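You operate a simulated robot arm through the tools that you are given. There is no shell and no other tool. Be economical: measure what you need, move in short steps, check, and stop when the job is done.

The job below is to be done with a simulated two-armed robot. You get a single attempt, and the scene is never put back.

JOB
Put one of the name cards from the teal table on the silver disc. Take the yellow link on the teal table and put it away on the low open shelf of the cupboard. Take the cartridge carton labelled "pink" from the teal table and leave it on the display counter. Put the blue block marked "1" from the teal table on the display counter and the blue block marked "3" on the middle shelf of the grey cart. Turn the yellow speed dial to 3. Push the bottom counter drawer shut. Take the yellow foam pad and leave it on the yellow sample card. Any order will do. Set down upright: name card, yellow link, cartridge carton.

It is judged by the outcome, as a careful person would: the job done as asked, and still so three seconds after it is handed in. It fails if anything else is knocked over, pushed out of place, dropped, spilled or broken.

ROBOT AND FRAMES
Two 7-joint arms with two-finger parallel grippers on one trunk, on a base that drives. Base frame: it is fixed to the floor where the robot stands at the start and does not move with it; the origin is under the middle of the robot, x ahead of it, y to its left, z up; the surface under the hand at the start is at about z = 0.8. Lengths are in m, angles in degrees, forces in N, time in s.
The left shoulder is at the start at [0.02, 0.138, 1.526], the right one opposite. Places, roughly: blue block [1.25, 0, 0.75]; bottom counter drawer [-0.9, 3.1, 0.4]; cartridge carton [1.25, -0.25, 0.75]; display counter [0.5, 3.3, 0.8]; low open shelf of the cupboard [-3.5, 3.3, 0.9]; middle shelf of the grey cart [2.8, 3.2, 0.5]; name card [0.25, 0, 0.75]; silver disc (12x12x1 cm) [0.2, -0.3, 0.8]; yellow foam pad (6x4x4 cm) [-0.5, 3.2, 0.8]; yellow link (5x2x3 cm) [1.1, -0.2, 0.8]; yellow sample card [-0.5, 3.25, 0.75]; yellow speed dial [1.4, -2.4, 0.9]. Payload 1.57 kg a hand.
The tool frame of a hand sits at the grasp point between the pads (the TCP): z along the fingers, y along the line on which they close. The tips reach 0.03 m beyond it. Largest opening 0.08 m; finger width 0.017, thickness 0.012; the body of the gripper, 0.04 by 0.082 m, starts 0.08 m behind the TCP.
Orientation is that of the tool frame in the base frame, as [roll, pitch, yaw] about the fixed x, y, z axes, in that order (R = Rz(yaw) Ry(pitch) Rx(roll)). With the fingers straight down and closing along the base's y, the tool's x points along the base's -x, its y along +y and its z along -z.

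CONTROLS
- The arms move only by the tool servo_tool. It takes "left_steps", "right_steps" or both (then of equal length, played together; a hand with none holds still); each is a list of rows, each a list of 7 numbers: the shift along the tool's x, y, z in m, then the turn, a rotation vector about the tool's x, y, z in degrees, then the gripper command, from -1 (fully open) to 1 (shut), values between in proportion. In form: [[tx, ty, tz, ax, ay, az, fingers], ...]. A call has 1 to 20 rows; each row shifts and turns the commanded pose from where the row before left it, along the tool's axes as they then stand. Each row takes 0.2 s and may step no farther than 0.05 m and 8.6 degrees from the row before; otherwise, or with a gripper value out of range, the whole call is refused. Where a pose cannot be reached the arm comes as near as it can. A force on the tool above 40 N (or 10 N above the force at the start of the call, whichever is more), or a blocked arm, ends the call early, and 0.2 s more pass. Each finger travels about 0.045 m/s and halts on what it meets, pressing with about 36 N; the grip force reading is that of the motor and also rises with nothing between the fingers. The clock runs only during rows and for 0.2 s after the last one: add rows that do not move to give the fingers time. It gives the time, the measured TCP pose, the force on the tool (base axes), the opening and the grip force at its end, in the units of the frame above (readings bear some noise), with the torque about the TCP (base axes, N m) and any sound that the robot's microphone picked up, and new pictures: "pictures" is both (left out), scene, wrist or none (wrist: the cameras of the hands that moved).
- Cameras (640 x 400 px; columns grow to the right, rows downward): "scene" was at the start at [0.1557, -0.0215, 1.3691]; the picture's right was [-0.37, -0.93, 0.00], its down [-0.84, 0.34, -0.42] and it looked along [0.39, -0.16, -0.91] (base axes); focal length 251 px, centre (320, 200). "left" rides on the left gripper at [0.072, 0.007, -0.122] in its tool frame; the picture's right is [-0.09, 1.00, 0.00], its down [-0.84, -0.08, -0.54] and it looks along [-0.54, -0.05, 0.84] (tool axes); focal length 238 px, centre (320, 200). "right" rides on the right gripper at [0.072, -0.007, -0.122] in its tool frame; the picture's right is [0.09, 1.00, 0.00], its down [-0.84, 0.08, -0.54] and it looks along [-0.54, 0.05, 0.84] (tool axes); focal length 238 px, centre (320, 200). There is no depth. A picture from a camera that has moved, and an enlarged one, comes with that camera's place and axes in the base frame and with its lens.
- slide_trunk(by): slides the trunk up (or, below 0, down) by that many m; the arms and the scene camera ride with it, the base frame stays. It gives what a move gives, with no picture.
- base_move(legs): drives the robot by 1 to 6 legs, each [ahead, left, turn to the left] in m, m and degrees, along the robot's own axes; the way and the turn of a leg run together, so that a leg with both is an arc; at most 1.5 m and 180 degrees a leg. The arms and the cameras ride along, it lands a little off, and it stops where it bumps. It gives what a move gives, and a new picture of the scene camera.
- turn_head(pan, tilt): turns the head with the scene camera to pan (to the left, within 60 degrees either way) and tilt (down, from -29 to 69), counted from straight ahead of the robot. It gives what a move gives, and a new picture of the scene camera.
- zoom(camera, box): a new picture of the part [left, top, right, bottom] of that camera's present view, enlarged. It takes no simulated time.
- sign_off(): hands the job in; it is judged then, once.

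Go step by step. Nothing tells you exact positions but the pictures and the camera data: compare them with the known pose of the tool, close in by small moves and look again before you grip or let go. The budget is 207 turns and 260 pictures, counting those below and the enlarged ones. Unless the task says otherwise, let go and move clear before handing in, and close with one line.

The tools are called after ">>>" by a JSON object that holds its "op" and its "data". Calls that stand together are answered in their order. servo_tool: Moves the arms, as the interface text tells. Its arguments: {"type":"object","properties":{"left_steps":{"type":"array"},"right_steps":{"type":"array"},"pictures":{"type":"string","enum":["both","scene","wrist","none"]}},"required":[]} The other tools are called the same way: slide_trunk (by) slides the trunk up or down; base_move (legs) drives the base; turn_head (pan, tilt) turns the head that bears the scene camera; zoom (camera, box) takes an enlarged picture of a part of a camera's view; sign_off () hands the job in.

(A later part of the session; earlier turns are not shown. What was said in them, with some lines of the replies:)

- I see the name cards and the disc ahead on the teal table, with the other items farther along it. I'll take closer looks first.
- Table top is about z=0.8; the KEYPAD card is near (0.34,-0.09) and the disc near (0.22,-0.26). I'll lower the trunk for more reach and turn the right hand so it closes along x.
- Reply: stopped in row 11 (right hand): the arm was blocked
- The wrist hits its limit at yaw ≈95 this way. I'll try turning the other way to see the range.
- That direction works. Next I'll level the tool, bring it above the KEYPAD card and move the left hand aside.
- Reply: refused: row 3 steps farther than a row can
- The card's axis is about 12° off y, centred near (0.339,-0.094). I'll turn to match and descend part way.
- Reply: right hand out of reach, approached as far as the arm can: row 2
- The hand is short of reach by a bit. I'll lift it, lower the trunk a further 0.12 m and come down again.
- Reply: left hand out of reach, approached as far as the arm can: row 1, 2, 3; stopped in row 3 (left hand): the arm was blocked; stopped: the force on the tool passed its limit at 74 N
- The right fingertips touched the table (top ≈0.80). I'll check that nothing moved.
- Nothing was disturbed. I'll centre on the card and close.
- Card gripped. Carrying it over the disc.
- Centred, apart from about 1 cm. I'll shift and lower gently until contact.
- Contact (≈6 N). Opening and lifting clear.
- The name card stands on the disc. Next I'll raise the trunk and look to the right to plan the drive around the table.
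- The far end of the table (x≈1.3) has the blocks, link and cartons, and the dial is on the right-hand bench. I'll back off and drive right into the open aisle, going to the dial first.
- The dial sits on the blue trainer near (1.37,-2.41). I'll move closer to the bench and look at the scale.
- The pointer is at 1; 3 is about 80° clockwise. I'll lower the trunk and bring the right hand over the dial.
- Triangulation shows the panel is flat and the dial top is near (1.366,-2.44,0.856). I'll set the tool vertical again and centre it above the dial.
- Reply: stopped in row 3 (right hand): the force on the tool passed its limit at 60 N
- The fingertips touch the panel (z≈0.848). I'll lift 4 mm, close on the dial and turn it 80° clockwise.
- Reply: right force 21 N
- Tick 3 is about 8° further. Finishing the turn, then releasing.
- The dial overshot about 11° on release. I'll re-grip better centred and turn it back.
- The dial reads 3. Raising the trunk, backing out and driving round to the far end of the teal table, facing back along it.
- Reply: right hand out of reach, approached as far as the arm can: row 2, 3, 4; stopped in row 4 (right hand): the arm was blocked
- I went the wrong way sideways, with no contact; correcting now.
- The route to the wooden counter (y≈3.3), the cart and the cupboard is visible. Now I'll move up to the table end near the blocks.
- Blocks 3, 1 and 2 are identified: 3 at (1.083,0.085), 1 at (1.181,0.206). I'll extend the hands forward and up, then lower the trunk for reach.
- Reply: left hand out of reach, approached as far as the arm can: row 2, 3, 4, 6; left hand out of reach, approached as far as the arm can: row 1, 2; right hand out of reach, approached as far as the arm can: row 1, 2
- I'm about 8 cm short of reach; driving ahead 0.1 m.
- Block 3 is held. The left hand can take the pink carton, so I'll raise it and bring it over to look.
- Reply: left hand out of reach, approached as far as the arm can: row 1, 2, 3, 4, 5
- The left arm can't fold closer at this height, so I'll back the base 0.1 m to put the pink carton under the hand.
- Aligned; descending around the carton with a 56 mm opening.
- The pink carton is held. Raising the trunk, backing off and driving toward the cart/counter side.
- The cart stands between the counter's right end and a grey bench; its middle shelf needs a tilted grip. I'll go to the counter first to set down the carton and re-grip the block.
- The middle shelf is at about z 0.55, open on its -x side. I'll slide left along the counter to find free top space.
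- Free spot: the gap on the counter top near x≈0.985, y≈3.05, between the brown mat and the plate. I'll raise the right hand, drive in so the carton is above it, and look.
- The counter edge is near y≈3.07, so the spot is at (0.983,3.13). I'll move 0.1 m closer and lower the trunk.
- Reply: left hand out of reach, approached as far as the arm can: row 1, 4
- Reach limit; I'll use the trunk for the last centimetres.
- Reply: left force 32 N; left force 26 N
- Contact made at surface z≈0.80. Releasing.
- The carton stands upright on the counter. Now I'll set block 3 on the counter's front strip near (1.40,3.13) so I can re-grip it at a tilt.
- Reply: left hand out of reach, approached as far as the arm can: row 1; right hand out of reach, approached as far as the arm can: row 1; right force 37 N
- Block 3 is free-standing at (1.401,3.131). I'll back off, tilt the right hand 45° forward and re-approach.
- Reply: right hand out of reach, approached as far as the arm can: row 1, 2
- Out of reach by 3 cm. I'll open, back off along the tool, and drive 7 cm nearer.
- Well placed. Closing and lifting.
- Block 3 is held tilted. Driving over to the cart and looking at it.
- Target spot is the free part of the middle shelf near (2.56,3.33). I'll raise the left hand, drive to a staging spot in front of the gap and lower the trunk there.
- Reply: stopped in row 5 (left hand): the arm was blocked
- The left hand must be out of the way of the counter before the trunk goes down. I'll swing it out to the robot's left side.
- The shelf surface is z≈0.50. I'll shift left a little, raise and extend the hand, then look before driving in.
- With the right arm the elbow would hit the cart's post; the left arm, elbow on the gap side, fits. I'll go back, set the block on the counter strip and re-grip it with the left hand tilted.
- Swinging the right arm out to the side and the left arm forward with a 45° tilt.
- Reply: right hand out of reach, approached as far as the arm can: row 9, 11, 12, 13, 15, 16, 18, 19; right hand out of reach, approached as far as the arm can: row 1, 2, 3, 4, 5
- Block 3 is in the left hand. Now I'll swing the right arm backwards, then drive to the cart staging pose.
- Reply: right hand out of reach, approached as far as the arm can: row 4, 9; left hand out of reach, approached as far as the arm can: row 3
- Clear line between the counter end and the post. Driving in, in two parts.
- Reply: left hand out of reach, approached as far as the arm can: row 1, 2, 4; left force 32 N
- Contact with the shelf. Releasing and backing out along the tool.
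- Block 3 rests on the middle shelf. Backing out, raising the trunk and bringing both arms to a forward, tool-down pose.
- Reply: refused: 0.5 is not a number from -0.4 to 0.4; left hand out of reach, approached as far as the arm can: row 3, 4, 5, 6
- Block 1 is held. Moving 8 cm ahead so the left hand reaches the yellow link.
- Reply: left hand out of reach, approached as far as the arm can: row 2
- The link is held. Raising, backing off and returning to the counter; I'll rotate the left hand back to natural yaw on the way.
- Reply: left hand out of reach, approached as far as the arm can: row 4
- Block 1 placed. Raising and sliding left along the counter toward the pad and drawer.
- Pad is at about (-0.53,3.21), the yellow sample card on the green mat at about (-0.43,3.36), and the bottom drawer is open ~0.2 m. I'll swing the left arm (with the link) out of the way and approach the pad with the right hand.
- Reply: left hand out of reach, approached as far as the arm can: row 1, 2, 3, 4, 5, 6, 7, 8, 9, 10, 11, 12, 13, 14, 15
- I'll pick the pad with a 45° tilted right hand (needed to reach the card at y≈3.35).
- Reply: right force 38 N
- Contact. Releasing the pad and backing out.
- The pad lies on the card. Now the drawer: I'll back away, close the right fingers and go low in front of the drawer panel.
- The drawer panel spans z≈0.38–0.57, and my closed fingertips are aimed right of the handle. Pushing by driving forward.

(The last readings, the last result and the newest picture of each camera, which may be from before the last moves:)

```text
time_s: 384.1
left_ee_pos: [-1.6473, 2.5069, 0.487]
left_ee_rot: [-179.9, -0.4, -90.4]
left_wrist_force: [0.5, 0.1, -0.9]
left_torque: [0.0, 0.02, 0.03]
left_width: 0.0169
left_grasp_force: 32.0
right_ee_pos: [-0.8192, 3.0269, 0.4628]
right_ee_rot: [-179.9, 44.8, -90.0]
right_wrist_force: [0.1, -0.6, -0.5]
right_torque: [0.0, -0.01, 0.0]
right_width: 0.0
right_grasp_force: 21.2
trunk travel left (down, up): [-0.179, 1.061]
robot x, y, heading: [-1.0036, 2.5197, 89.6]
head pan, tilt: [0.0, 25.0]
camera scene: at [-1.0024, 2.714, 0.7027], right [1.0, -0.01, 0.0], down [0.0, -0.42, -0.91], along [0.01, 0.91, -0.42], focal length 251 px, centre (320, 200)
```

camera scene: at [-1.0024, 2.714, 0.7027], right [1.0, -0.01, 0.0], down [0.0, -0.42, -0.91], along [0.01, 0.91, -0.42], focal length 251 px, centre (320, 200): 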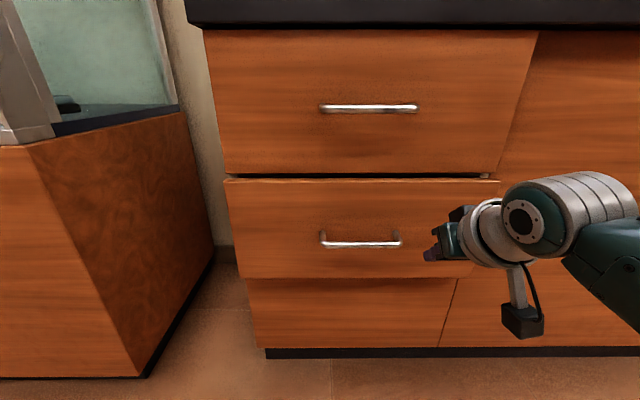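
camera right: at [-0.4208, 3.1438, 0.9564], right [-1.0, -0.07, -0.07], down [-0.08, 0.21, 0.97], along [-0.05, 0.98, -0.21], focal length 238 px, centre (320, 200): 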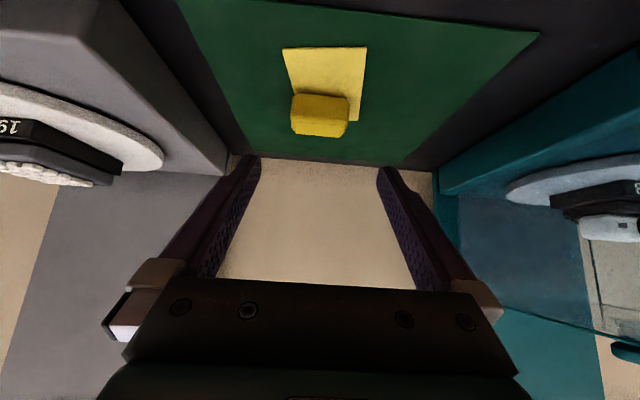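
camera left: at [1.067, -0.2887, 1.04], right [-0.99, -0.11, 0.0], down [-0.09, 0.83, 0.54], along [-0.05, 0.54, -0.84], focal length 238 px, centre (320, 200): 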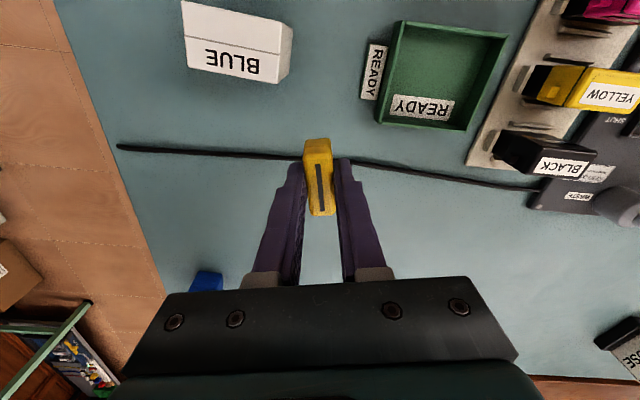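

>>> {"op": "base_move", "data": {"legs": [[0.03, 0, 0]]}}

>>> {"op": "zoom", "data": {"camera": "scene", "box": [190, 140, 540, 300]}}

```text
time_s: 384.9
left_ee_pos: [-1.648, 2.5367, 0.4862]
left_ee_rot: [-179.8, -0.3, -90.4]
left_wrist_force: [-0.3, -0.7, -0.5]
left_torque: [0.0, -0.03, 0.0]
left_width: 0.0169
left_grasp_force: 32.1
right_ee_pos: [-0.819, 3.0571, 0.4633]
right_ee_rot: [-179.7, 44.7, -90.1]
right_wrist_force: [0.7, -0.8, -0.3]
right_torque: [0.03, 0.0, 0.03]
right_width: 0.0
right_grasp_force: 21.2
trunk travel left (down, up): [-0.179, 1.061]
robot x, y, heading: [-0.9996, 2.5529, 89.6]
head pan, tilt: [0.0, 25.0]
camera scene: at [-1.0022, 2.7439, 0.7027], right [1.0, -0.01, 0.0], down [0.0, -0.42, -0.91], along [0.01, 0.91, -0.42], focal length 251 px, centre (320, 200)
```

scene: 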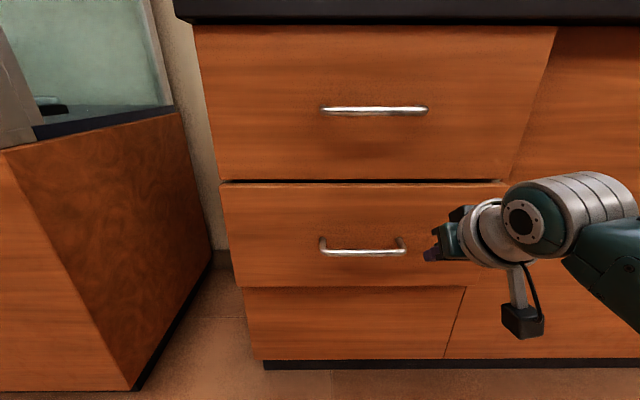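

```text
1.83 times, centred on (365, 220) of scene
camera zoom: at [-1.0022, 2.7439, 0.7027], right [1.0, -0.01, 0.0], down [0.0, -0.42, -0.91], along [0.01, 0.91, -0.42], focal length 459 px, centre (238, 163)
```

zoom: 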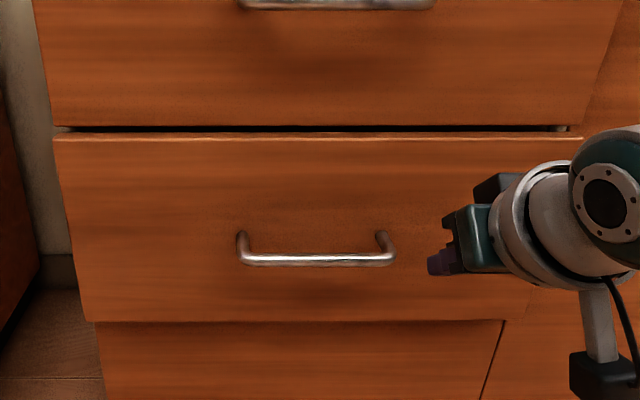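

>>> {"op": "base_move", "data": {"legs": [[0.03, 0, 0]]}}

```text
time_s: 385.9
left_ee_pos: [-1.6461, 2.5684, 0.4866]
left_ee_rot: [-179.7, -0.5, -90.3]
left_wrist_force: [-0.4, 0.2, 0.4]
left_torque: [0.01, 0.01, 0.01]
left_width: 0.0167
left_grasp_force: 32.1
right_ee_pos: [-0.8188, 3.0851, 0.4605]
right_ee_rot: [-179.7, 44.1, -90.1]
right_wrist_force: [-0.1, -3.9, 1.6]
right_torque: [-0.04, 0.01, 0.0]
right_width: 0.0
right_grasp_force: 21.4
trunk travel left (down, up): [-0.179, 1.061]
robot x, y, heading: [-1.004, 2.5822, 89.5]
head pan, tilt: [0.0, 25.0]
stopped in leg 1: the force on the tool passed its limit at 90 N (the readings are from after the stop); the commanded pose is now the measured one
camera scene: at [-1.0017, 2.7745, 0.7028], right [1.0, -0.01, 0.0], down [0.0, -0.42, -0.91], along [0.01, 0.91, -0.42], focal length 251 px, centre (320, 200)
```

scene: 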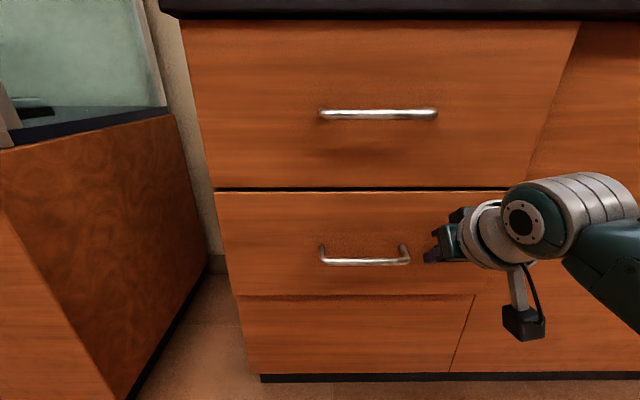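

The drawer is shut. Backing off, raising the trunk and heading to the cupboard.

>>> {"op": "base_move", "data": {"legs": [[-0.5, 0, 0]]}}

>>> {"op": "slide_trunk", "data": {"by": 0.4}}

>>> {"op": "slide_trunk", "data": {"by": 0.2}}

>>> {"op": "turn_head", "data": {"pan": 45, "tilt": 15}}

```text
time_s: 388.8
left_ee_pos: [-1.6506, 2.0831, 0.4867]
left_ee_rot: [-179.7, -0.3, -90.5]
left_wrist_force: [-0.4, 0.1, -0.5]
left_torque: [-0.01, -0.02, -0.01]
left_width: 0.0171
left_grasp_force: 32.9
right_ee_pos: [-0.821, 2.5997, 0.4622]
right_ee_rot: [-179.7, 44.2, -89.8]
right_wrist_force: [0.5, -0.2, 0.4]
right_torque: [0.02, -0.01, 0.03]
right_width: 0.0
right_grasp_force: 21.2
trunk travel left (down, up): [-0.179, 1.061]
robot x, y, heading: [-1.0046, 2.0966, 89.5]
head pan, tilt: [0.0, 25.0]
camera scene: at [-1.0052, 2.289, 0.7031], right [1.0, -0.01, 0.0], down [0.0, -0.42, -0.91], along [0.01, 0.91, -0.42], focal length 251 px, centre (320, 200)
```

scene: 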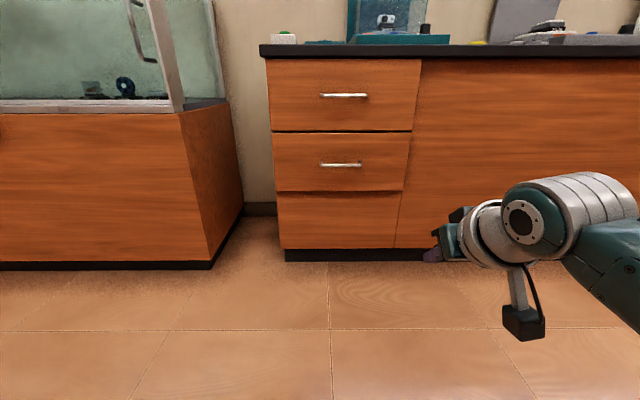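

```text
time_s: 392.6
left_ee_pos: [-1.65, 2.0821, 0.8868]
left_ee_rot: [-179.8, -0.4, -90.4]
left_wrist_force: [0.0, -0.1, -1.1]
left_torque: [0.0, -0.01, -0.01]
left_width: 0.0173
left_grasp_force: 32.0
right_ee_pos: [-0.822, 2.5995, 0.8617]
right_ee_rot: [-179.7, 44.1, -90.0]
right_wrist_force: [-0.8, -0.2, -0.5]
right_torque: [-0.01, -0.01, -0.01]
right_width: 0.0
right_grasp_force: 21.1
trunk travel left (down, up): [-0.579, 0.661]
robot x, y, heading: [-1.0083, 2.0971, 89.7]
head pan, tilt: [0.0, 25.0]
```

```text
time_s: 394.8
left_ee_pos: [-1.6515, 2.0822, 1.087]
left_ee_rot: [-179.8, -0.3, -90.4]
left_wrist_force: [0.4, 1.5, 0.1]
left_torque: [0.0, 0.0, -0.02]
left_width: 0.0171
left_grasp_force: 32.1
right_ee_pos: [-0.8233, 2.5997, 1.0611]
right_ee_rot: [-179.7, 44.2, -89.8]
right_wrist_force: [0.5, -0.8, 0.0]
right_torque: [0.0, 0.03, -0.02]
right_width: 0.0002
right_grasp_force: 21.6
trunk travel left (down, up): [-0.779, 0.461]
robot x, y, heading: [-1.0047, 2.0928, 89.8]
head pan, tilt: [0.0, 25.0]
```

```text
time_s: 395.9
left_ee_pos: [-1.6501, 2.0826, 1.0859]
left_ee_rot: [-179.6, -0.3, -90.3]
left_wrist_force: [-0.1, -0.3, 0.1]
left_torque: [0.02, -0.02, -0.01]
left_width: 0.0168
left_grasp_force: 32.1
right_ee_pos: [-0.8222, 2.5993, 1.0615]
right_ee_rot: [-179.7, 44.2, -89.9]
right_wrist_force: [0.1, 0.3, 0.3]
right_torque: [0.02, 0.01, -0.02]
right_width: 0.0
right_grasp_force: 21.4
trunk travel left (down, up): [-0.779, 0.461]
robot x, y, heading: [-1.0037, 2.094, 90.0]
head pan, tilt: [45.0, 15.0]
camera scene: at [-1.0714, 2.263, 1.3192], right [0.71, 0.7, 0.0], down [0.18, -0.18, -0.97], along [-0.68, 0.69, -0.26], focal length 251 px, centre (320, 200)
```

scene: 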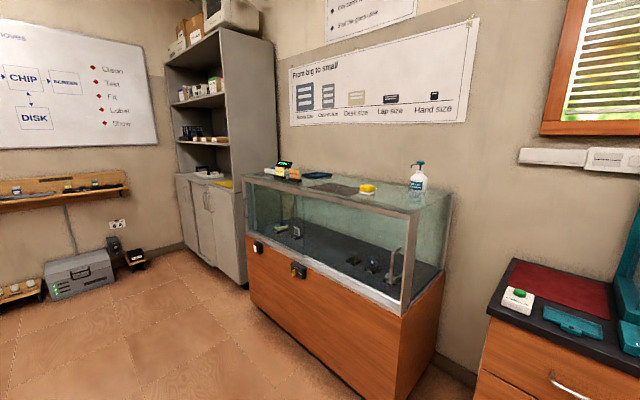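

Cupboard front is at y≈3.15, x from about −4.0 to −2.95. Bringing the left arm forward and the right arm aside, then driving there.

>>> {"op": "servo_tool", "data": {"right_steps": [[0, 0, 0, 0, 8.5, 0, 1], [0, 0, 0, 0, 8.5, 0, 1], [0, 0, 0, 0, 8.5, 0, 1], [0, 0, 0, 0, 8.5, 0, 1], [0, 0, 0, 0, 8.5, 0, 1], [0, -0.035, 0, 0, 2, 0, 1], [0, -0.035, 0, 0, 0, 0, 1], [0.013, -0.033, 0, 0, 0, 0, 1], [0.013, -0.033, 0, 0, 0, 0, 1], [0.013, -0.033, 0, 0, 0, 0, 1], [0.023, -0.033, 0, 0, 0, 0, 1], [0.023, -0.033, 0, 0, 0, 0, 1], [0.023, -0.033, 0, 0, 0, 0, 1], [0.037, -0.027, 0, 0, 0, 0, 1], [0.037, -0.027, 0, 0, 0, 0, 1], [0.037, -0.02, 0, 0, 0, 0, 1], [0.04, -0.01, 0, 0, 0, 0, 1], [0.04, 0, 0, 0, 0, 0, 1], [0.04, 0, 0, 0, 0, 0, 1], [0.04, 0, 0, 0, 0, 0, 1]], "left_steps": [[-0.04, -0.005, 0, 0, 0, 0, 1], [-0.04, -0.005, 0, 0, 0, 0, 1], [-0.04, -0.005, 0, 0, 0, 0, 1], [-0.04, -0.017, 0, 0, 0, 0, 1], [-0.04, -0.017, 0, 0, 0, 0, 1], [-0.04, -0.017, 0, 0, 0, 0, 1], [-0.037, -0.027, 0, 0, 0, 0, 1], [-0.037, -0.027, 0, 0, 0, 0, 1], [-0.037, -0.027, 0, 0, 0, 0, 1], [-0.037, -0.027, 0, 0, 0, 0, 1], [-0.02, -0.033, 0, 0, 0, 0, 1], [-0.02, -0.033, 0, 0, 0, 0, 1], [-0.01, -0.033, 0, 0, 0, 0, 1], [0, -0.033, 0, 0, 0, 0, 1], [0, -0.033, 0, 0, 0, 0, 1], [0, -0.033, 0, 0, 0, 0, 1], [0, 0, 0, 0, 0, 0, 1], [0, 0, 0, 0, 0, 0, 1], [0, 0, 0, 0, 0, 0, 1], [0, 0, 0, 0, 0, 0, 1]], "pictures": "none"}}

>>> {"op": "base_move", "data": {"legs": [[0, 1.4, 0], [0, 0.75, 0]]}}

>>> {"op": "turn_head", "data": {"pan": 5, "tilt": 20}}

```text
time_s: 400.1
left_ee_pos: [-1.2991, 2.55, 1.0729]
left_ee_rot: [-179.7, -0.4, -90.5]
left_wrist_force: [-0.1, 0.0, 0.3]
left_torque: [-0.01, -0.02, 0.02]
left_width: 0.0169
left_grasp_force: 32.0
left hand out of reach, approached as far as the arm can: row 1, 4, 7, 10, 11, 13, 14, 15, 16
right_ee_pos: [-0.4708, 2.1785, 1.075]
right_ee_rot: [-179.7, -0.4, -90.1]
right_wrist_force: [0.7, -0.3, 0.0]
right_torque: [-0.03, 0.0, 0.02]
right_width: 0.0001
right_grasp_force: 21.2
right hand out of reach, approached as far as the arm can: row 4, 5, 6
trunk travel left (down, up): [-0.779, 0.461]
robot x, y, heading: [-1.004, 2.095, 89.5]
head pan, tilt: [45.0, 15.0]
```

```text
time_s: 410.8
left_ee_pos: [-3.4619, 2.5741, 1.0737]
left_ee_rot: [-179.6, -0.4, -90.9]
left_wrist_force: [0.4, 0.3, 0.9]
left_torque: [-0.01, -0.01, -0.02]
left_width: 0.017
left_grasp_force: 31.7
right_ee_pos: [-2.638, 2.1975, 1.0756]
right_ee_rot: [-179.8, -0.3, -90.6]
right_wrist_force: [-0.4, 0.3, 0.4]
right_torque: [0.0, 0.02, -0.03]
right_width: 0.0
right_grasp_force: 21.0
trunk travel left (down, up): [-0.779, 0.461]
robot x, y, heading: [-3.1729, 2.1162, 89.2]
head pan, tilt: [45.0, 15.0]
camera scene: at [-3.2367, 2.2853, 1.3192], right [0.72, 0.7, 0.0], down [0.18, -0.19, -0.97], along [-0.67, 0.69, -0.26], focal length 251 px, centre (320, 200)
```

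scene: 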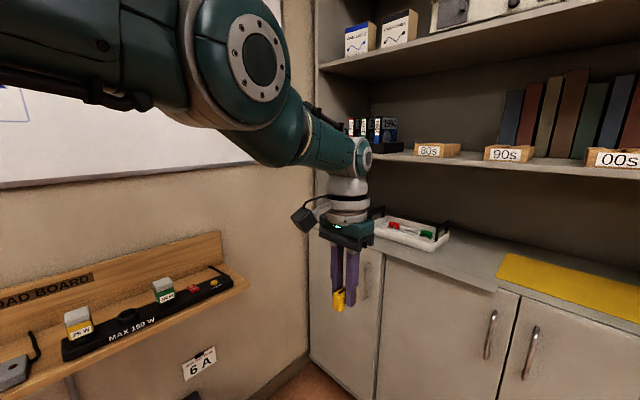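

```text
time_s: 411.9
left_ee_pos: [-3.4617, 2.5737, 1.0744]
left_ee_rot: [-179.7, -0.4, -90.8]
left_wrist_force: [0.1, -0.2, 0.0]
left_torque: [0.03, -0.02, 0.02]
left_width: 0.017
left_grasp_force: 32.3
right_ee_pos: [-2.6373, 2.1967, 1.0749]
right_ee_rot: [-179.7, -0.3, -90.7]
right_wrist_force: [0.4, 0.8, 0.7]
right_torque: [-0.01, 0.01, -0.01]
right_width: 0.0
right_grasp_force: 21.7
trunk travel left (down, up): [-0.779, 0.461]
robot x, y, heading: [-3.1761, 2.1189, 89.0]
head pan, tilt: [5.0, 20.0]
camera scene: at [-3.1785, 2.3111, 1.3111], right [1.0, 0.07, 0.0], down [0.03, -0.34, -0.94], along [-0.07, 0.94, -0.34], focal length 251 px, centre (320, 200)
```

scene: 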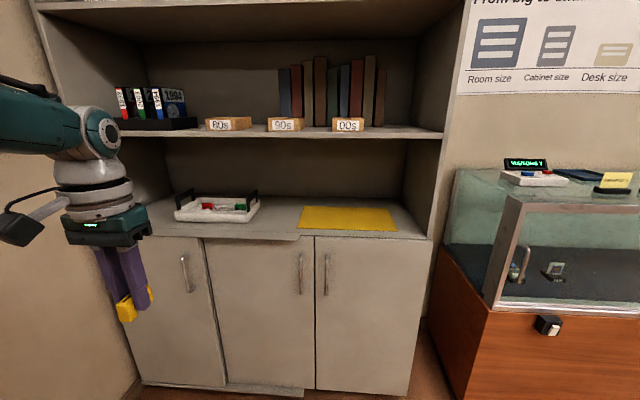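

The low shelf is z≈0.90 with a free gap near x≈−3.42; the next shelf is ≈0.32 m above. I'll set shoulder height level, tilt the hand slightly (15°), and close in.

>>> {"op": "slide_trunk", "data": {"by": -0.2}}

>>> {"op": "servo_tool", "data": {"left_steps": [[-0.01, 0, -0.03, 0, 0, 0, 1], [-0.01, 0, -0.03, 0, 0, 0, 1], [-0.01, 0, -0.03, 0, 0, 0, 1], [0, 0, -0.01, 0, -7.5, 0, 1], [0, 0, 0, 0, -7.5, 0, 1], [0, 0, 0, 0, 0, 0, 1]], "pictures": "none"}}

>>> {"op": "base_move", "data": {"legs": [[0, -0.05, 1], [0.33, 0, 0]]}}

```text
time_s: 414.1
left_ee_pos: [-3.4637, 2.5741, 0.8744]
left_ee_rot: [-179.7, -0.4, -90.9]
left_wrist_force: [0.4, -0.4, -0.5]
left_torque: [0.05, 0.01, 0.02]
left_width: 0.0171
left_grasp_force: 32.0
right_ee_pos: [-2.6367, 2.1962, 0.8745]
right_ee_rot: [-179.8, -0.3, -90.6]
right_wrist_force: [-0.2, -0.1, -0.1]
right_torque: [0.01, -0.04, -0.02]
right_width: 0.0
right_grasp_force: 21.6
trunk travel left (down, up): [-0.579, 0.661]
robot x, y, heading: [-3.1724, 2.1159, 89.5]
head pan, tilt: [5.0, 20.0]
```

```text
time_s: 415.5
left_ee_pos: [-3.4602, 2.5927, 0.9737]
left_ee_rot: [-179.7, 14.5, -90.8]
left_wrist_force: [-0.6, -0.7, -0.8]
left_torque: [-0.03, -0.01, 0.02]
left_width: 0.017
left_grasp_force: 32.2
left hand out of reach, approached as far as the arm can: row 2, 3
right_ee_pos: [-2.6367, 2.197, 0.8742]
right_ee_rot: [-179.7, -0.3, -90.6]
right_wrist_force: [-0.2, 0.5, -0.2]
right_torque: [0.03, -0.01, 0.0]
right_width: 0.0001
right_grasp_force: 21.2
trunk travel left (down, up): [-0.579, 0.661]
robot x, y, heading: [-3.1768, 2.1174, 89.3]
head pan, tilt: [5.0, 20.0]
```

```text
time_s: 418.2
left_ee_pos: [-3.421, 2.9223, 0.9766]
left_ee_rot: [-179.7, 14.6, -89.6]
left_wrist_force: [-0.6, -0.5, -0.1]
left_torque: [-0.03, 0.0, 0.01]
left_width: 0.0167
left_grasp_force: 32.1
right_ee_pos: [-2.5893, 2.5445, 0.8739]
right_ee_rot: [-179.8, -0.3, -89.5]
right_wrist_force: [0.4, -0.1, 0.4]
right_torque: [-0.03, 0.03, -0.01]
right_width: 0.0
right_grasp_force: 21.1
trunk travel left (down, up): [-0.579, 0.661]
robot x, y, heading: [-3.1209, 2.4546, 90.2]
head pan, tilt: [5.0, 20.0]
camera scene: at [-3.1336, 2.6477, 1.1111], right [1.0, 0.09, 0.0], down [0.03, -0.34, -0.94], along [-0.09, 0.94, -0.34], focal length 251 px, centre (320, 200)
```

scene: 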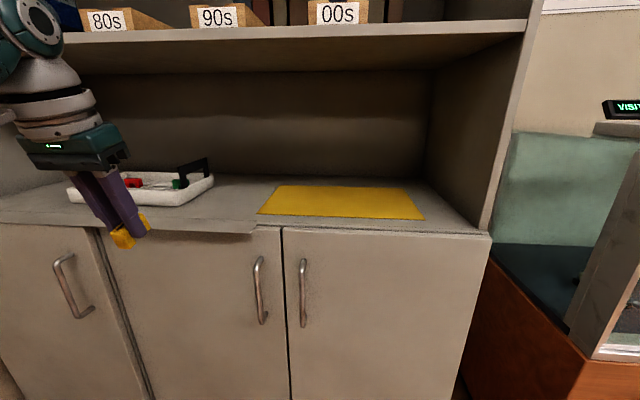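

The upper shelf is close, so I'll tilt to 30° to keep the wrist outside it, then drive the link in over the front of the shelf.

>>> {"op": "servo_tool", "data": {"left_steps": [[0, 0, 0, 0, -7.5, 0, 1], [0, 0, 0, 0, -7.5, 0, 1], [0, 0, 0, 0, 0, 0, 1]], "pictures": "none"}}

>>> {"op": "base_move", "data": {"legs": [[0.165, 0, 0]]}}

>>> {"op": "turn_head", "data": {"pan": 40, "tilt": 15}}

```text
time_s: 419.0
left_ee_pos: [-3.4213, 2.9223, 0.9747]
left_ee_rot: [-179.6, 29.8, -89.4]
left_wrist_force: [0.0, -0.4, -0.2]
left_torque: [-0.06, 0.0, 0.0]
left_width: 0.0169
left_grasp_force: 32.1
right_ee_pos: [-2.5917, 2.5445, 0.8746]
right_ee_rot: [-179.9, -0.4, -89.3]
right_wrist_force: [0.3, 0.3, 0.0]
right_torque: [0.03, -0.01, -0.01]
right_width: 0.0
right_grasp_force: 21.3
trunk travel left (down, up): [-0.579, 0.661]
robot x, y, heading: [-3.1219, 2.4519, 90.3]
head pan, tilt: [5.0, 20.0]
```

```text
time_s: 420.5
left_ee_pos: [-3.423, 3.0853, 0.9752]
left_ee_rot: [-179.8, 29.6, -89.4]
left_wrist_force: [0.3, -0.5, -0.7]
left_torque: [-0.03, -0.01, 0.02]
left_width: 0.0169
left_grasp_force: 32.5
right_ee_pos: [-2.5916, 2.7097, 0.8742]
right_ee_rot: [-179.8, -0.3, -89.4]
right_wrist_force: [-0.4, -0.3, 0.1]
right_torque: [-0.03, -0.04, 0.01]
right_width: 0.0
right_grasp_force: 21.2
trunk travel left (down, up): [-0.579, 0.661]
robot x, y, heading: [-3.1198, 2.6191, 90.8]
head pan, tilt: [5.0, 20.0]
camera scene: at [-3.1351, 2.8124, 1.1111], right [1.0, 0.1, 0.0], down [0.03, -0.34, -0.94], along [-0.09, 0.94, -0.34], focal length 251 px, centre (320, 200)
```

scene: 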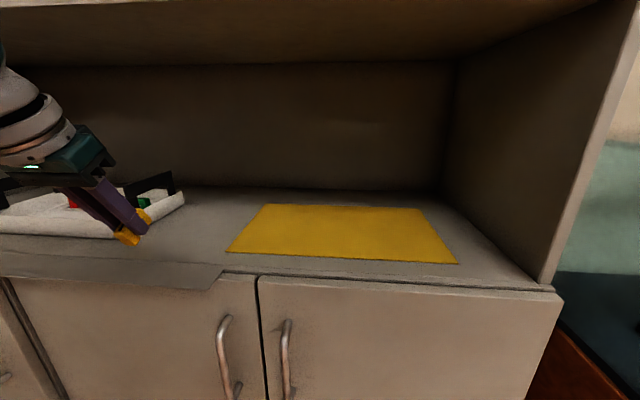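

```text
time_s: 421.5
left_ee_pos: [-3.424, 3.0874, 0.9751]
left_ee_rot: [-179.8, 29.6, -89.5]
left_wrist_force: [1.0, -0.2, -1.0]
left_torque: [-0.01, 0.01, 0.02]
left_width: 0.017
left_grasp_force: 32.8
right_ee_pos: [-2.5925, 2.7102, 0.8752]
right_ee_rot: [-179.7, -0.3, -89.3]
right_wrist_force: [-0.3, -0.4, -0.4]
right_torque: [-0.01, -0.01, 0.03]
right_width: 0.0001
right_grasp_force: 21.5
trunk travel left (down, up): [-0.579, 0.661]
robot x, y, heading: [-3.1279, 2.6179, 90.6]
head pan, tilt: [40.0, 15.0]
camera scene: at [-3.1868, 2.7907, 1.1192], right [0.76, 0.65, 0.0], down [0.17, -0.2, -0.97], along [-0.63, 0.74, -0.26], focal length 251 px, centre (320, 200)
```

scene: 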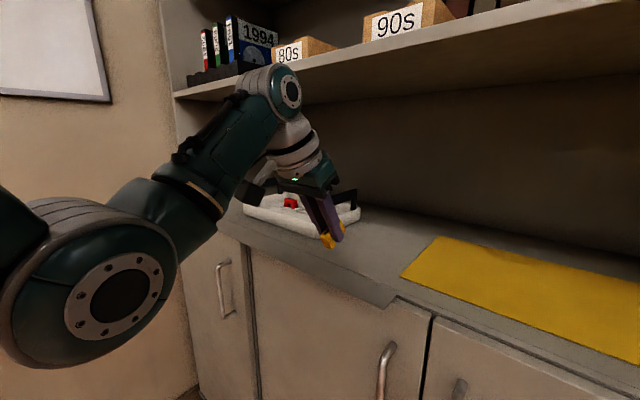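

>>> {"op": "servo_tool", "data": {"left_steps": [[-0.0173, 0, 0.01, 0, 0, 0, 1], [0.0055, 0, 0.0095, 0, 0, 0, 1], [0.0035, 0, 0.006, 0, 0, 0, 1], [0.0015, 0, 0.0026, 0, 0, 0, 1], [0, 0, 0, 0, 0, 0, 1]], "pictures": "wrist"}}

```text
time_s: 422.7
left_ee_pos: [-3.4236, 3.1049, 0.9528]
left_ee_rot: [-179.7, 29.6, -89.5]
left_wrist_force: [0.3, -0.4, -0.1]
left_torque: [-0.01, 0.0, -0.01]
left_width: 0.0171
left_grasp_force: 31.7
right_ee_pos: [-2.5924, 2.7107, 0.8749]
right_ee_rot: [-179.8, -0.3, -89.3]
right_wrist_force: [0.3, 0.6, 0.3]
right_torque: [0.0, -0.02, -0.04]
right_width: 0.0
right_grasp_force: 21.4
trunk travel left (down, up): [-0.579, 0.661]
robot x, y, heading: [-3.125, 2.6173, 90.3]
head pan, tilt: [40.0, 15.0]
camera left: at [-3.4292, 2.9835, 1.0247], right [-1.0, 0.07, 0.04], down [0.07, 0.46, 0.88], along [0.05, 0.88, -0.46], focal length 238 px, centre (320, 200)
```

left: 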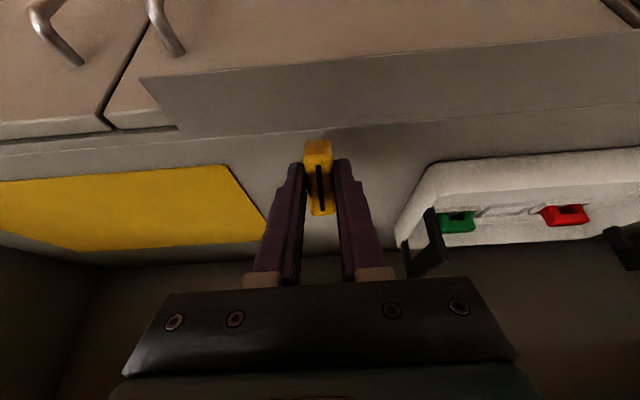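

There's a narrow front lip (y 3.07–3.116), so I'll go 3 cm deeper onto the main shelf before lowering.

>>> {"op": "servo_tool", "data": {"left_steps": [[-0.013, 0, 0.0075, 0, 0, 0, 1], [-0.015, 0, 0.0085, 0, 0, 0, 1], [0.002, 0, 0.0035, 0, 0, 0, 1], [0.0015, 0, 0.0026, 0, 0, 0, 1], [0, 0, 0, 0, 0, 0, 1]], "pictures": "none"}}

```text
time_s: 423.9
left_ee_pos: [-3.425, 3.1378, 0.9468]
left_ee_rot: [-179.8, 29.6, -89.4]
left_wrist_force: [-0.8, -0.1, -0.6]
left_torque: [0.0, -0.01, -0.01]
left_width: 0.0172
left_grasp_force: 32.1
right_ee_pos: [-2.5914, 2.7096, 0.8745]
right_ee_rot: [-179.8, -0.3, -89.3]
right_wrist_force: [-0.2, -0.6, 0.4]
right_torque: [0.0, -0.01, 0.0]
right_width: 0.0
right_grasp_force: 20.6
trunk travel left (down, up): [-0.579, 0.661]
robot x, y, heading: [-3.1234, 2.6194, 90.6]
head pan, tilt: [40.0, 15.0]
```

>>> {"op": "servo_tool", "data": {"left_steps": [[0.0015, 0, 0.0026, 0, 0, 0, 1], [0.0015, 0, 0.0026, 0, 0, 0, 1], [0.0015, 0, 0.0026, 0, 0, 0, 1], [0, 0, 0, 0, 0, 0, 1]], "pictures": "none"}}

```text
time_s: 424.9
left_ee_pos: [-3.4248, 3.1373, 0.9371]
left_ee_rot: [-179.8, 29.6, -89.3]
left_wrist_force: [0.1, -0.2, 0.3]
left_torque: [-0.01, 0.03, -0.01]
left_width: 0.0169
left_grasp_force: 31.6
right_ee_pos: [-2.5916, 2.7097, 0.8753]
right_ee_rot: [-179.7, -0.2, -89.3]
right_wrist_force: [-0.5, 0.3, -0.1]
right_torque: [0.0, 0.03, 0.0]
right_width: 0.0
right_grasp_force: 21.6
trunk travel left (down, up): [-0.579, 0.661]
robot x, y, heading: [-3.1248, 2.6176, 90.4]
head pan, tilt: [40.0, 15.0]
```

>>> {"op": "servo_tool", "data": {"left_steps": [[0.0015, 0, 0.0026, 0, 0, 0, 1], [0.0015, 0, 0.0026, 0, 0, 0, 1], [0.0015, 0, 0.0026, 0, 0, 0, 1], [0, 0, 0, 0, 0, 0, 1]], "pictures": "both"}}

```text
time_s: 425.9
left_ee_pos: [-3.424, 3.1381, 0.928]
left_ee_rot: [-179.7, 29.6, -89.5]
left_wrist_force: [-0.3, -0.2, 0.1]
left_torque: [0.0, 0.0, 0.01]
left_width: 0.0171
left_grasp_force: 31.8
right_ee_pos: [-2.5909, 2.7113, 0.8742]
right_ee_rot: [-179.8, -0.3, -89.3]
right_wrist_force: [-0.4, 0.1, -0.3]
right_torque: [0.01, -0.01, -0.04]
right_width: 0.0002
right_grasp_force: 21.9
trunk travel left (down, up): [-0.579, 0.661]
robot x, y, heading: [-3.127, 2.616, 90.7]
head pan, tilt: [40.0, 15.0]
camera scene: at [-3.1869, 2.7906, 1.1192], right [0.76, 0.65, 0.0], down [0.17, -0.2, -0.97], along [-0.63, 0.73, -0.26], focal length 251 px, centre (320, 200)
camera left: at [-3.4293, 3.0157, 0.9997], right [-1.0, 0.07, 0.04], down [0.07, 0.46, 0.88], along [0.05, 0.88, -0.46], focal length 238 px, centre (320, 200)
```

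scene: 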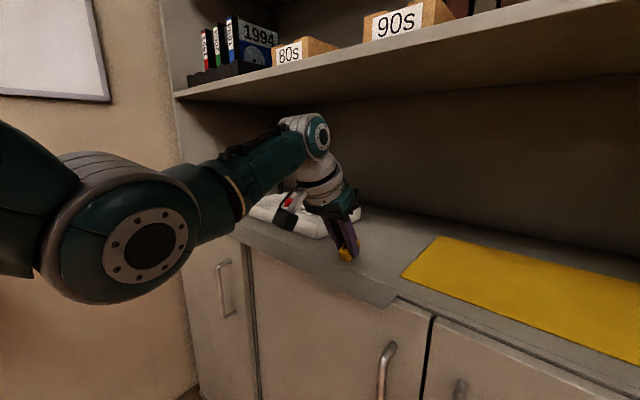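
left: 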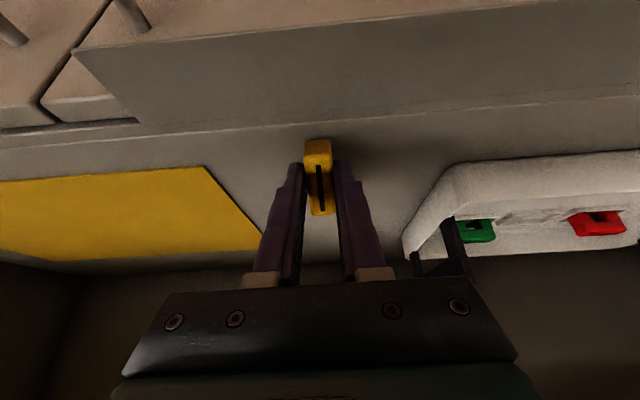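

>>> {"op": "servo_tool", "data": {"left_steps": [[0.0018, 0, 0.003, 0, 0, 0, 1], [0.0018, 0, 0.003, 0, 0, 0, 1], [0.0015, 0, 0.0026, 0, 0, 0, 1], [0.0015, 0, 0.0026, 0, 0, 0, 1], [0.0015, 0, 0.0026, 0, 0, 0, 1], [0, 0, 0, 0, 0, 0, 1]], "pictures": "wrist"}}

```text
time_s: 427.3
left_ee_pos: [-3.4229, 3.1406, 0.917]
left_ee_rot: [-179.7, 30.2, -89.6]
left_wrist_force: [2.9, 0.3, 26.2]
left_torque: [0.05, -0.06, -0.04]
left_width: 0.017
left_grasp_force: 32.2
right_ee_pos: [-2.592, 2.7121, 0.874]
right_ee_rot: [-179.9, -0.1, -89.3]
right_wrist_force: [-0.1, 1.0, -0.4]
right_torque: [0.01, -0.01, -0.03]
right_width: 0.0
right_grasp_force: 21.5
trunk travel left (down, up): [-0.579, 0.661]
robot x, y, heading: [-3.1284, 2.6162, 90.5]
head pan, tilt: [40.0, 15.0]
camera left: at [-3.4299, 3.0189, 0.9867], right [-1.0, 0.07, 0.04], down [0.07, 0.45, 0.89], along [0.05, 0.89, -0.46], focal length 238 px, centre (320, 200)
```

left: 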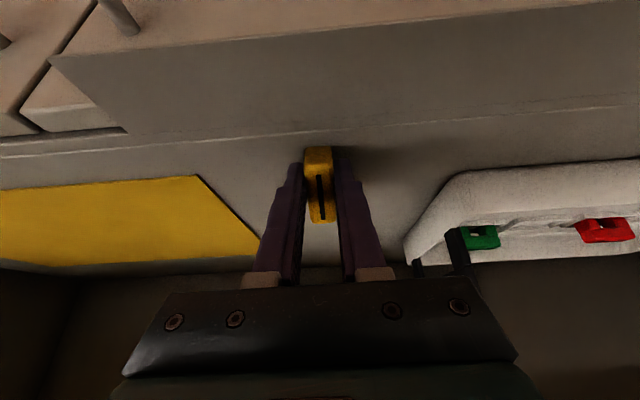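

Contact at shelf z≈0.875. Now I'll pivot the hand back toward vertical about the contact edge so the link stands flat.

>>> {"op": "servo_tool", "data": {"left_steps": [[-0.0005, 0, -0.001, 0, 0, 0, 1], [-0.0043, 0, 0.0029, 0, 6.7, 0, 1], [-0.0043, 0, 0.0029, 0, 6.7, 0, 1], [-0.0043, 0, 0.0029, 0, 6.7, 0, 1], [0, 0, 0, 0, 0, 0, 1]], "pictures": "scene"}}

```text
time_s: 428.5
left_ee_pos: [-3.4189, 3.1152, 0.9152]
left_ee_rot: [-179.7, 9.3, -89.5]
left_wrist_force: [0.6, 0.4, -0.8]
left_torque: [0.0, 0.01, 0.01]
left_width: 0.0172
left_grasp_force: 32.2
left hand out of reach, approached as far as the arm can: row 3, 4
right_ee_pos: [-2.5913, 2.7085, 0.8744]
right_ee_rot: [-179.9, -0.3, -89.3]
right_wrist_force: [-0.5, -0.5, -0.2]
right_torque: [0.03, -0.03, 0.01]
right_width: 0.0003
right_grasp_force: 21.0
trunk travel left (down, up): [-0.579, 0.661]
robot x, y, heading: [-3.1227, 2.6196, 90.6]
head pan, tilt: [40.0, 15.0]
camera scene: at [-3.1869, 2.7905, 1.1191], right [0.76, 0.65, 0.0], down [0.17, -0.2, -0.97], along [-0.63, 0.73, -0.26], focal length 251 px, centre (320, 200)
```

scene: 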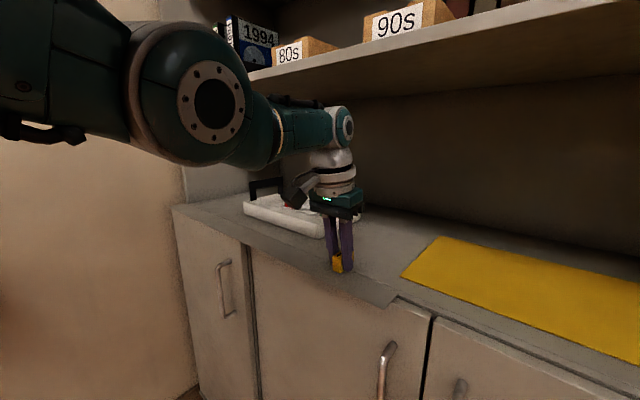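

Slightly short; I'll lift a few mm and drive 4.5 cm deeper, then lower.

>>> {"op": "servo_tool", "data": {"left_steps": [[0, 0, -0.006, 0, 0, 0, 1], [0, 0, 0, 0, 0, 0, 1]], "pictures": "none"}}

>>> {"op": "base_move", "data": {"legs": [[0.045, 0, 0]]}}

>>> {"op": "servo_tool", "data": {"left_steps": [[0, 0, 0.003, 0, 0, 0, 1], [0, 0, 0.002, 0, 0, 0, 1], [0, 0, 0.002, 0, 0, 0, 1], [0, 0, 0, 0, 0, 0, 1]], "pictures": "wrist"}}

```text
time_s: 429.1
left_ee_pos: [-3.4172, 3.1154, 0.9237]
left_ee_rot: [-179.7, 9.4, -89.5]
left_wrist_force: [0.6, -0.6, 0.1]
left_torque: [-0.02, 0.02, 0.0]
left_width: 0.0172
left_grasp_force: 32.3
right_ee_pos: [-2.5917, 2.7096, 0.8746]
right_ee_rot: [-179.8, -0.3, -89.3]
right_wrist_force: [0.0, 0.5, 0.0]
right_torque: [0.01, -0.04, 0.02]
right_width: 0.0
right_grasp_force: 20.7
trunk travel left (down, up): [-0.579, 0.661]
robot x, y, heading: [-3.1255, 2.6197, 90.2]
head pan, tilt: [40.0, 15.0]
```

```text
time_s: 430.0
left_ee_pos: [-3.4178, 3.1597, 0.9232]
left_ee_rot: [-179.7, 9.5, -89.5]
left_wrist_force: [0.2, 0.3, -0.6]
left_torque: [-0.03, -0.02, 0.0]
left_width: 0.0169
left_grasp_force: 32.2
right_ee_pos: [-2.5909, 2.7539, 0.8746]
right_ee_rot: [-179.8, -0.3, -89.4]
right_wrist_force: [0.3, 1.4, 0.1]
right_torque: [-0.02, -0.03, 0.0]
right_width: 0.0
right_grasp_force: 21.7
trunk travel left (down, up): [-0.579, 0.661]
robot x, y, heading: [-3.1245, 2.6622, 90.4]
head pan, tilt: [40.0, 15.0]
camera scene: at [-3.1871, 2.8345, 1.1193], right [0.76, 0.65, 0.0], down [0.17, -0.2, -0.97], along [-0.63, 0.74, -0.26], focal length 251 px, centre (320, 200)
```

scene: 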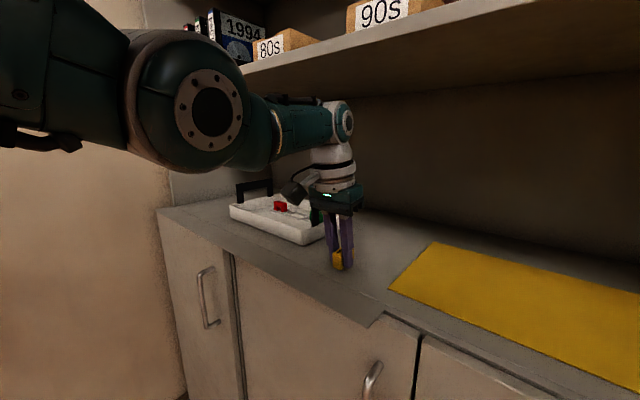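

```text
time_s: 431.0
left_ee_pos: [-3.4171, 3.161, 0.9159]
left_ee_rot: [-179.7, 9.5, -89.5]
left_wrist_force: [0.5, 0.4, 0.5]
left_torque: [-0.02, -0.02, 0.01]
left_width: 0.017
left_grasp_force: 32.3
right_ee_pos: [-2.5918, 2.7534, 0.876]
right_ee_rot: [-179.9, -0.2, -89.3]
right_wrist_force: [0.0, 0.9, 0.2]
right_torque: [-0.03, -0.05, 0.01]
right_width: 0.0001
right_grasp_force: 20.8
trunk travel left (down, up): [-0.579, 0.661]
robot x, y, heading: [-3.1261, 2.661, 90.5]
head pan, tilt: [40.0, 15.0]
camera left: at [-3.4235, 3.0703, 1.0248], right [-1.0, 0.08, 0.01], down [0.07, 0.74, 0.67], along [0.05, 0.67, -0.74], focal length 238 px, centre (320, 200)
```

left: 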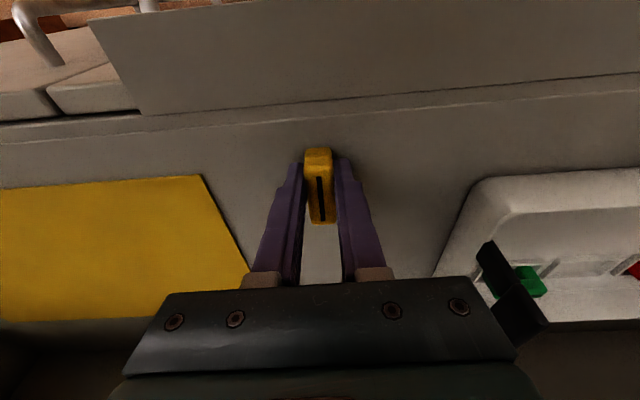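

>>> {"op": "servo_tool", "data": {"left_steps": [[0, 0, -0.002, 0, 6, 0, 1], [0, 0, 0.002, 0, 0, 0, 1], [0, 0, 0.002, 0, 0, 0, 1], [0, 0, 0.0015, 0, 0, 0, 1], [0, 0, 0, 0, 0, 0, 1]], "pictures": "none"}}

```text
time_s: 432.2
left_ee_pos: [-3.4172, 3.1402, 0.916]
left_ee_rot: [-179.7, 3.5, -89.6]
left_wrist_force: [0.0, 0.6, -0.6]
left_torque: [0.02, 0.0, 0.01]
left_width: 0.0168
left_grasp_force: 32.4
left hand out of reach, approached as far as the arm can: row 1
right_ee_pos: [-2.5908, 2.7531, 0.8751]
right_ee_rot: [-179.8, -0.3, -89.3]
right_wrist_force: [0.6, 0.6, -0.2]
right_torque: [-0.05, -0.01, 0.0]
right_width: 0.0
right_grasp_force: 21.2
trunk travel left (down, up): [-0.579, 0.661]
robot x, y, heading: [-3.1246, 2.6651, 90.6]
head pan, tilt: [40.0, 15.0]
```

>>> {"op": "base_move", "data": {"legs": [[0.025, 0, 0]]}}

>>> {"op": "servo_tool", "data": {"left_steps": [[0, 0, 0.0015, 0, 0, 0, 1], [0, 0, 0.0015, 0, 0, 0, 1], [0, 0, 0.0015, 0, 0, 0, 1], [0, 0, 0, 0, 0, 0, 1]], "pictures": "none"}}

```text
time_s: 433.0
left_ee_pos: [-3.4171, 3.1645, 0.9163]
left_ee_rot: [-179.6, 3.5, -89.6]
left_wrist_force: [-0.5, 0.4, -0.3]
left_torque: [-0.02, -0.04, -0.01]
left_width: 0.0171
left_grasp_force: 32.4
right_ee_pos: [-2.5929, 2.7783, 0.875]
right_ee_rot: [-179.8, -0.3, -89.3]
right_wrist_force: [0.2, -0.8, 0.6]
right_torque: [-0.01, 0.0, -0.01]
right_width: 0.0
right_grasp_force: 21.2
trunk travel left (down, up): [-0.579, 0.661]
robot x, y, heading: [-3.1246, 2.6863, 90.5]
head pan, tilt: [40.0, 15.0]
camera scene: at [-3.1873, 2.8593, 1.1193], right [0.76, 0.65, 0.0], down [0.17, -0.2, -0.97], along [-0.63, 0.74, -0.26], focal length 251 px, centre (320, 200)
```

scene: 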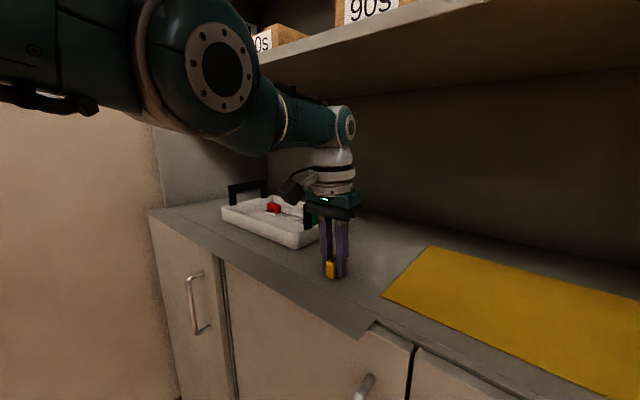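

```text
time_s: 434.0
left_ee_pos: [-3.4163, 3.1645, 0.9139]
left_ee_rot: [-179.7, 3.5, -89.5]
left_wrist_force: [2.7, -6.7, 23.0]
left_torque: [-0.52, -0.07, 0.01]
left_width: 0.0172
left_grasp_force: 31.7
right_ee_pos: [-2.5919, 2.7792, 0.8737]
right_ee_rot: [-179.8, -0.3, -89.3]
right_wrist_force: [0.3, 0.5, 0.7]
right_torque: [0.04, -0.01, 0.01]
right_width: 0.0
right_grasp_force: 21.2
trunk travel left (down, up): [-0.579, 0.661]
robot x, y, heading: [-3.1242, 2.6907, 90.6]
head pan, tilt: [40.0, 15.0]
```

Contact. Opening, then backing straight out with the fingers either side of the link.

>>> {"op": "servo_tool", "data": {"left_steps": [[0, 0, -0.001, 0, 0, 0, 1], [0, 0, 0, 0, 0, 0, 0.4], [0, 0, 0, 0, 0, 0, -0.3], [0, 0, 0, 0, 0, 0, -0.3], [0, 0, -0.004, 0, 0, 0, -0.3], [0, 0, 0, 0, 0, 0, -0.3]], "pictures": "none"}}

>>> {"op": "base_move", "data": {"legs": [[-0.3, 0, 0]]}}

>>> {"op": "zoom", "data": {"camera": "scene", "box": [220, 150, 460, 300]}}

```text
time_s: 435.4
left_ee_pos: [-3.418, 3.1642, 0.9151]
left_ee_rot: [-179.8, 3.4, -89.5]
left_wrist_force: [0.2, 0.2, -0.6]
left_torque: [-0.01, 0.01, 0.0]
left_width: 0.0519
left_grasp_force: 0.0
right_ee_pos: [-2.5918, 2.7779, 0.8751]
right_ee_rot: [-179.9, -0.3, -89.3]
right_wrist_force: [-0.7, 0.2, -0.5]
right_torque: [0.01, 0.0, 0.01]
right_width: 0.0
right_grasp_force: 21.4
trunk travel left (down, up): [-0.579, 0.661]
robot x, y, heading: [-3.1212, 2.6889, 90.2]
head pan, tilt: [40.0, 15.0]
```

```text
time_s: 437.4
left_ee_pos: [-3.4146, 2.8649, 0.915]
left_ee_rot: [-179.8, 3.5, -89.5]
left_wrist_force: [0.7, 0.2, -0.2]
left_torque: [0.01, 0.01, 0.0]
left_width: 0.052
left_grasp_force: 0.0
right_ee_pos: [-2.5906, 2.4785, 0.8747]
right_ee_rot: [-179.8, -0.3, -89.4]
right_wrist_force: [-0.4, 0.0, -0.5]
right_torque: [0.0, -0.01, 0.02]
right_width: 0.0001
right_grasp_force: 21.5
trunk travel left (down, up): [-0.579, 0.661]
robot x, y, heading: [-3.1206, 2.3897, 90.5]
head pan, tilt: [40.0, 15.0]
camera scene: at [-3.1851, 2.5594, 1.1192], right [0.76, 0.65, 0.0], down [0.17, -0.2, -0.97], along [-0.63, 0.73, -0.26], focal length 251 px, centre (320, 200)
```

scene: 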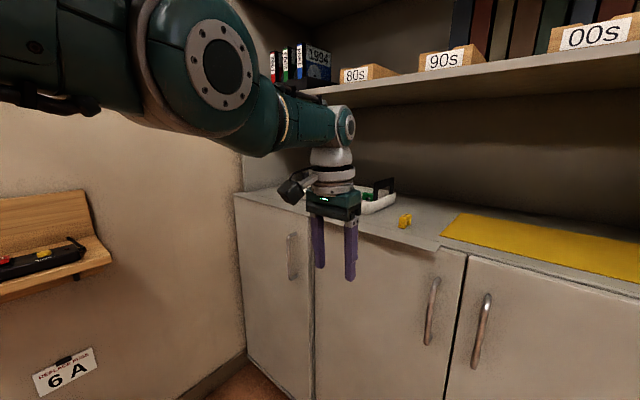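

```text
2.67 times, centred on (340, 225) of scene
camera zoom: at [-3.1851, 2.5594, 1.1192], right [0.76, 0.65, 0.0], down [0.17, -0.2, -0.97], along [-0.63, 0.73, -0.26], focal length 670 px, centre (267, 133)
```

zoom: 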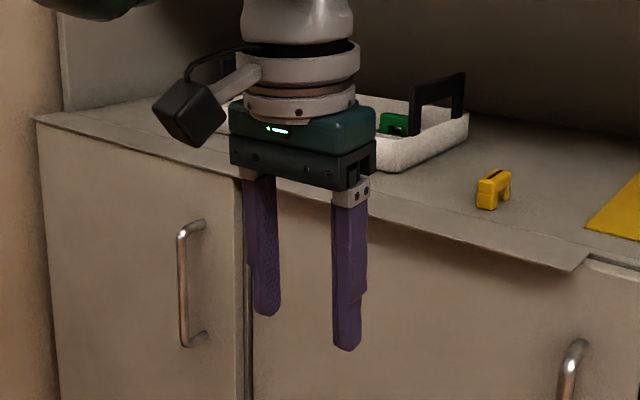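

Everything asked for is in place and checked in the pictures: the link stands upright on the low shelf and both hands are clear. Handing in.

>>> {"op": "sign_off", "data": {}}

```text
The job is handed in.
```

I finished all eight tasks and handed the job in; I saw nothing else knocked over or moved out of place. The foam pad lies fully on the yellow sample card, but flush with its right-hand edge rather than centred.
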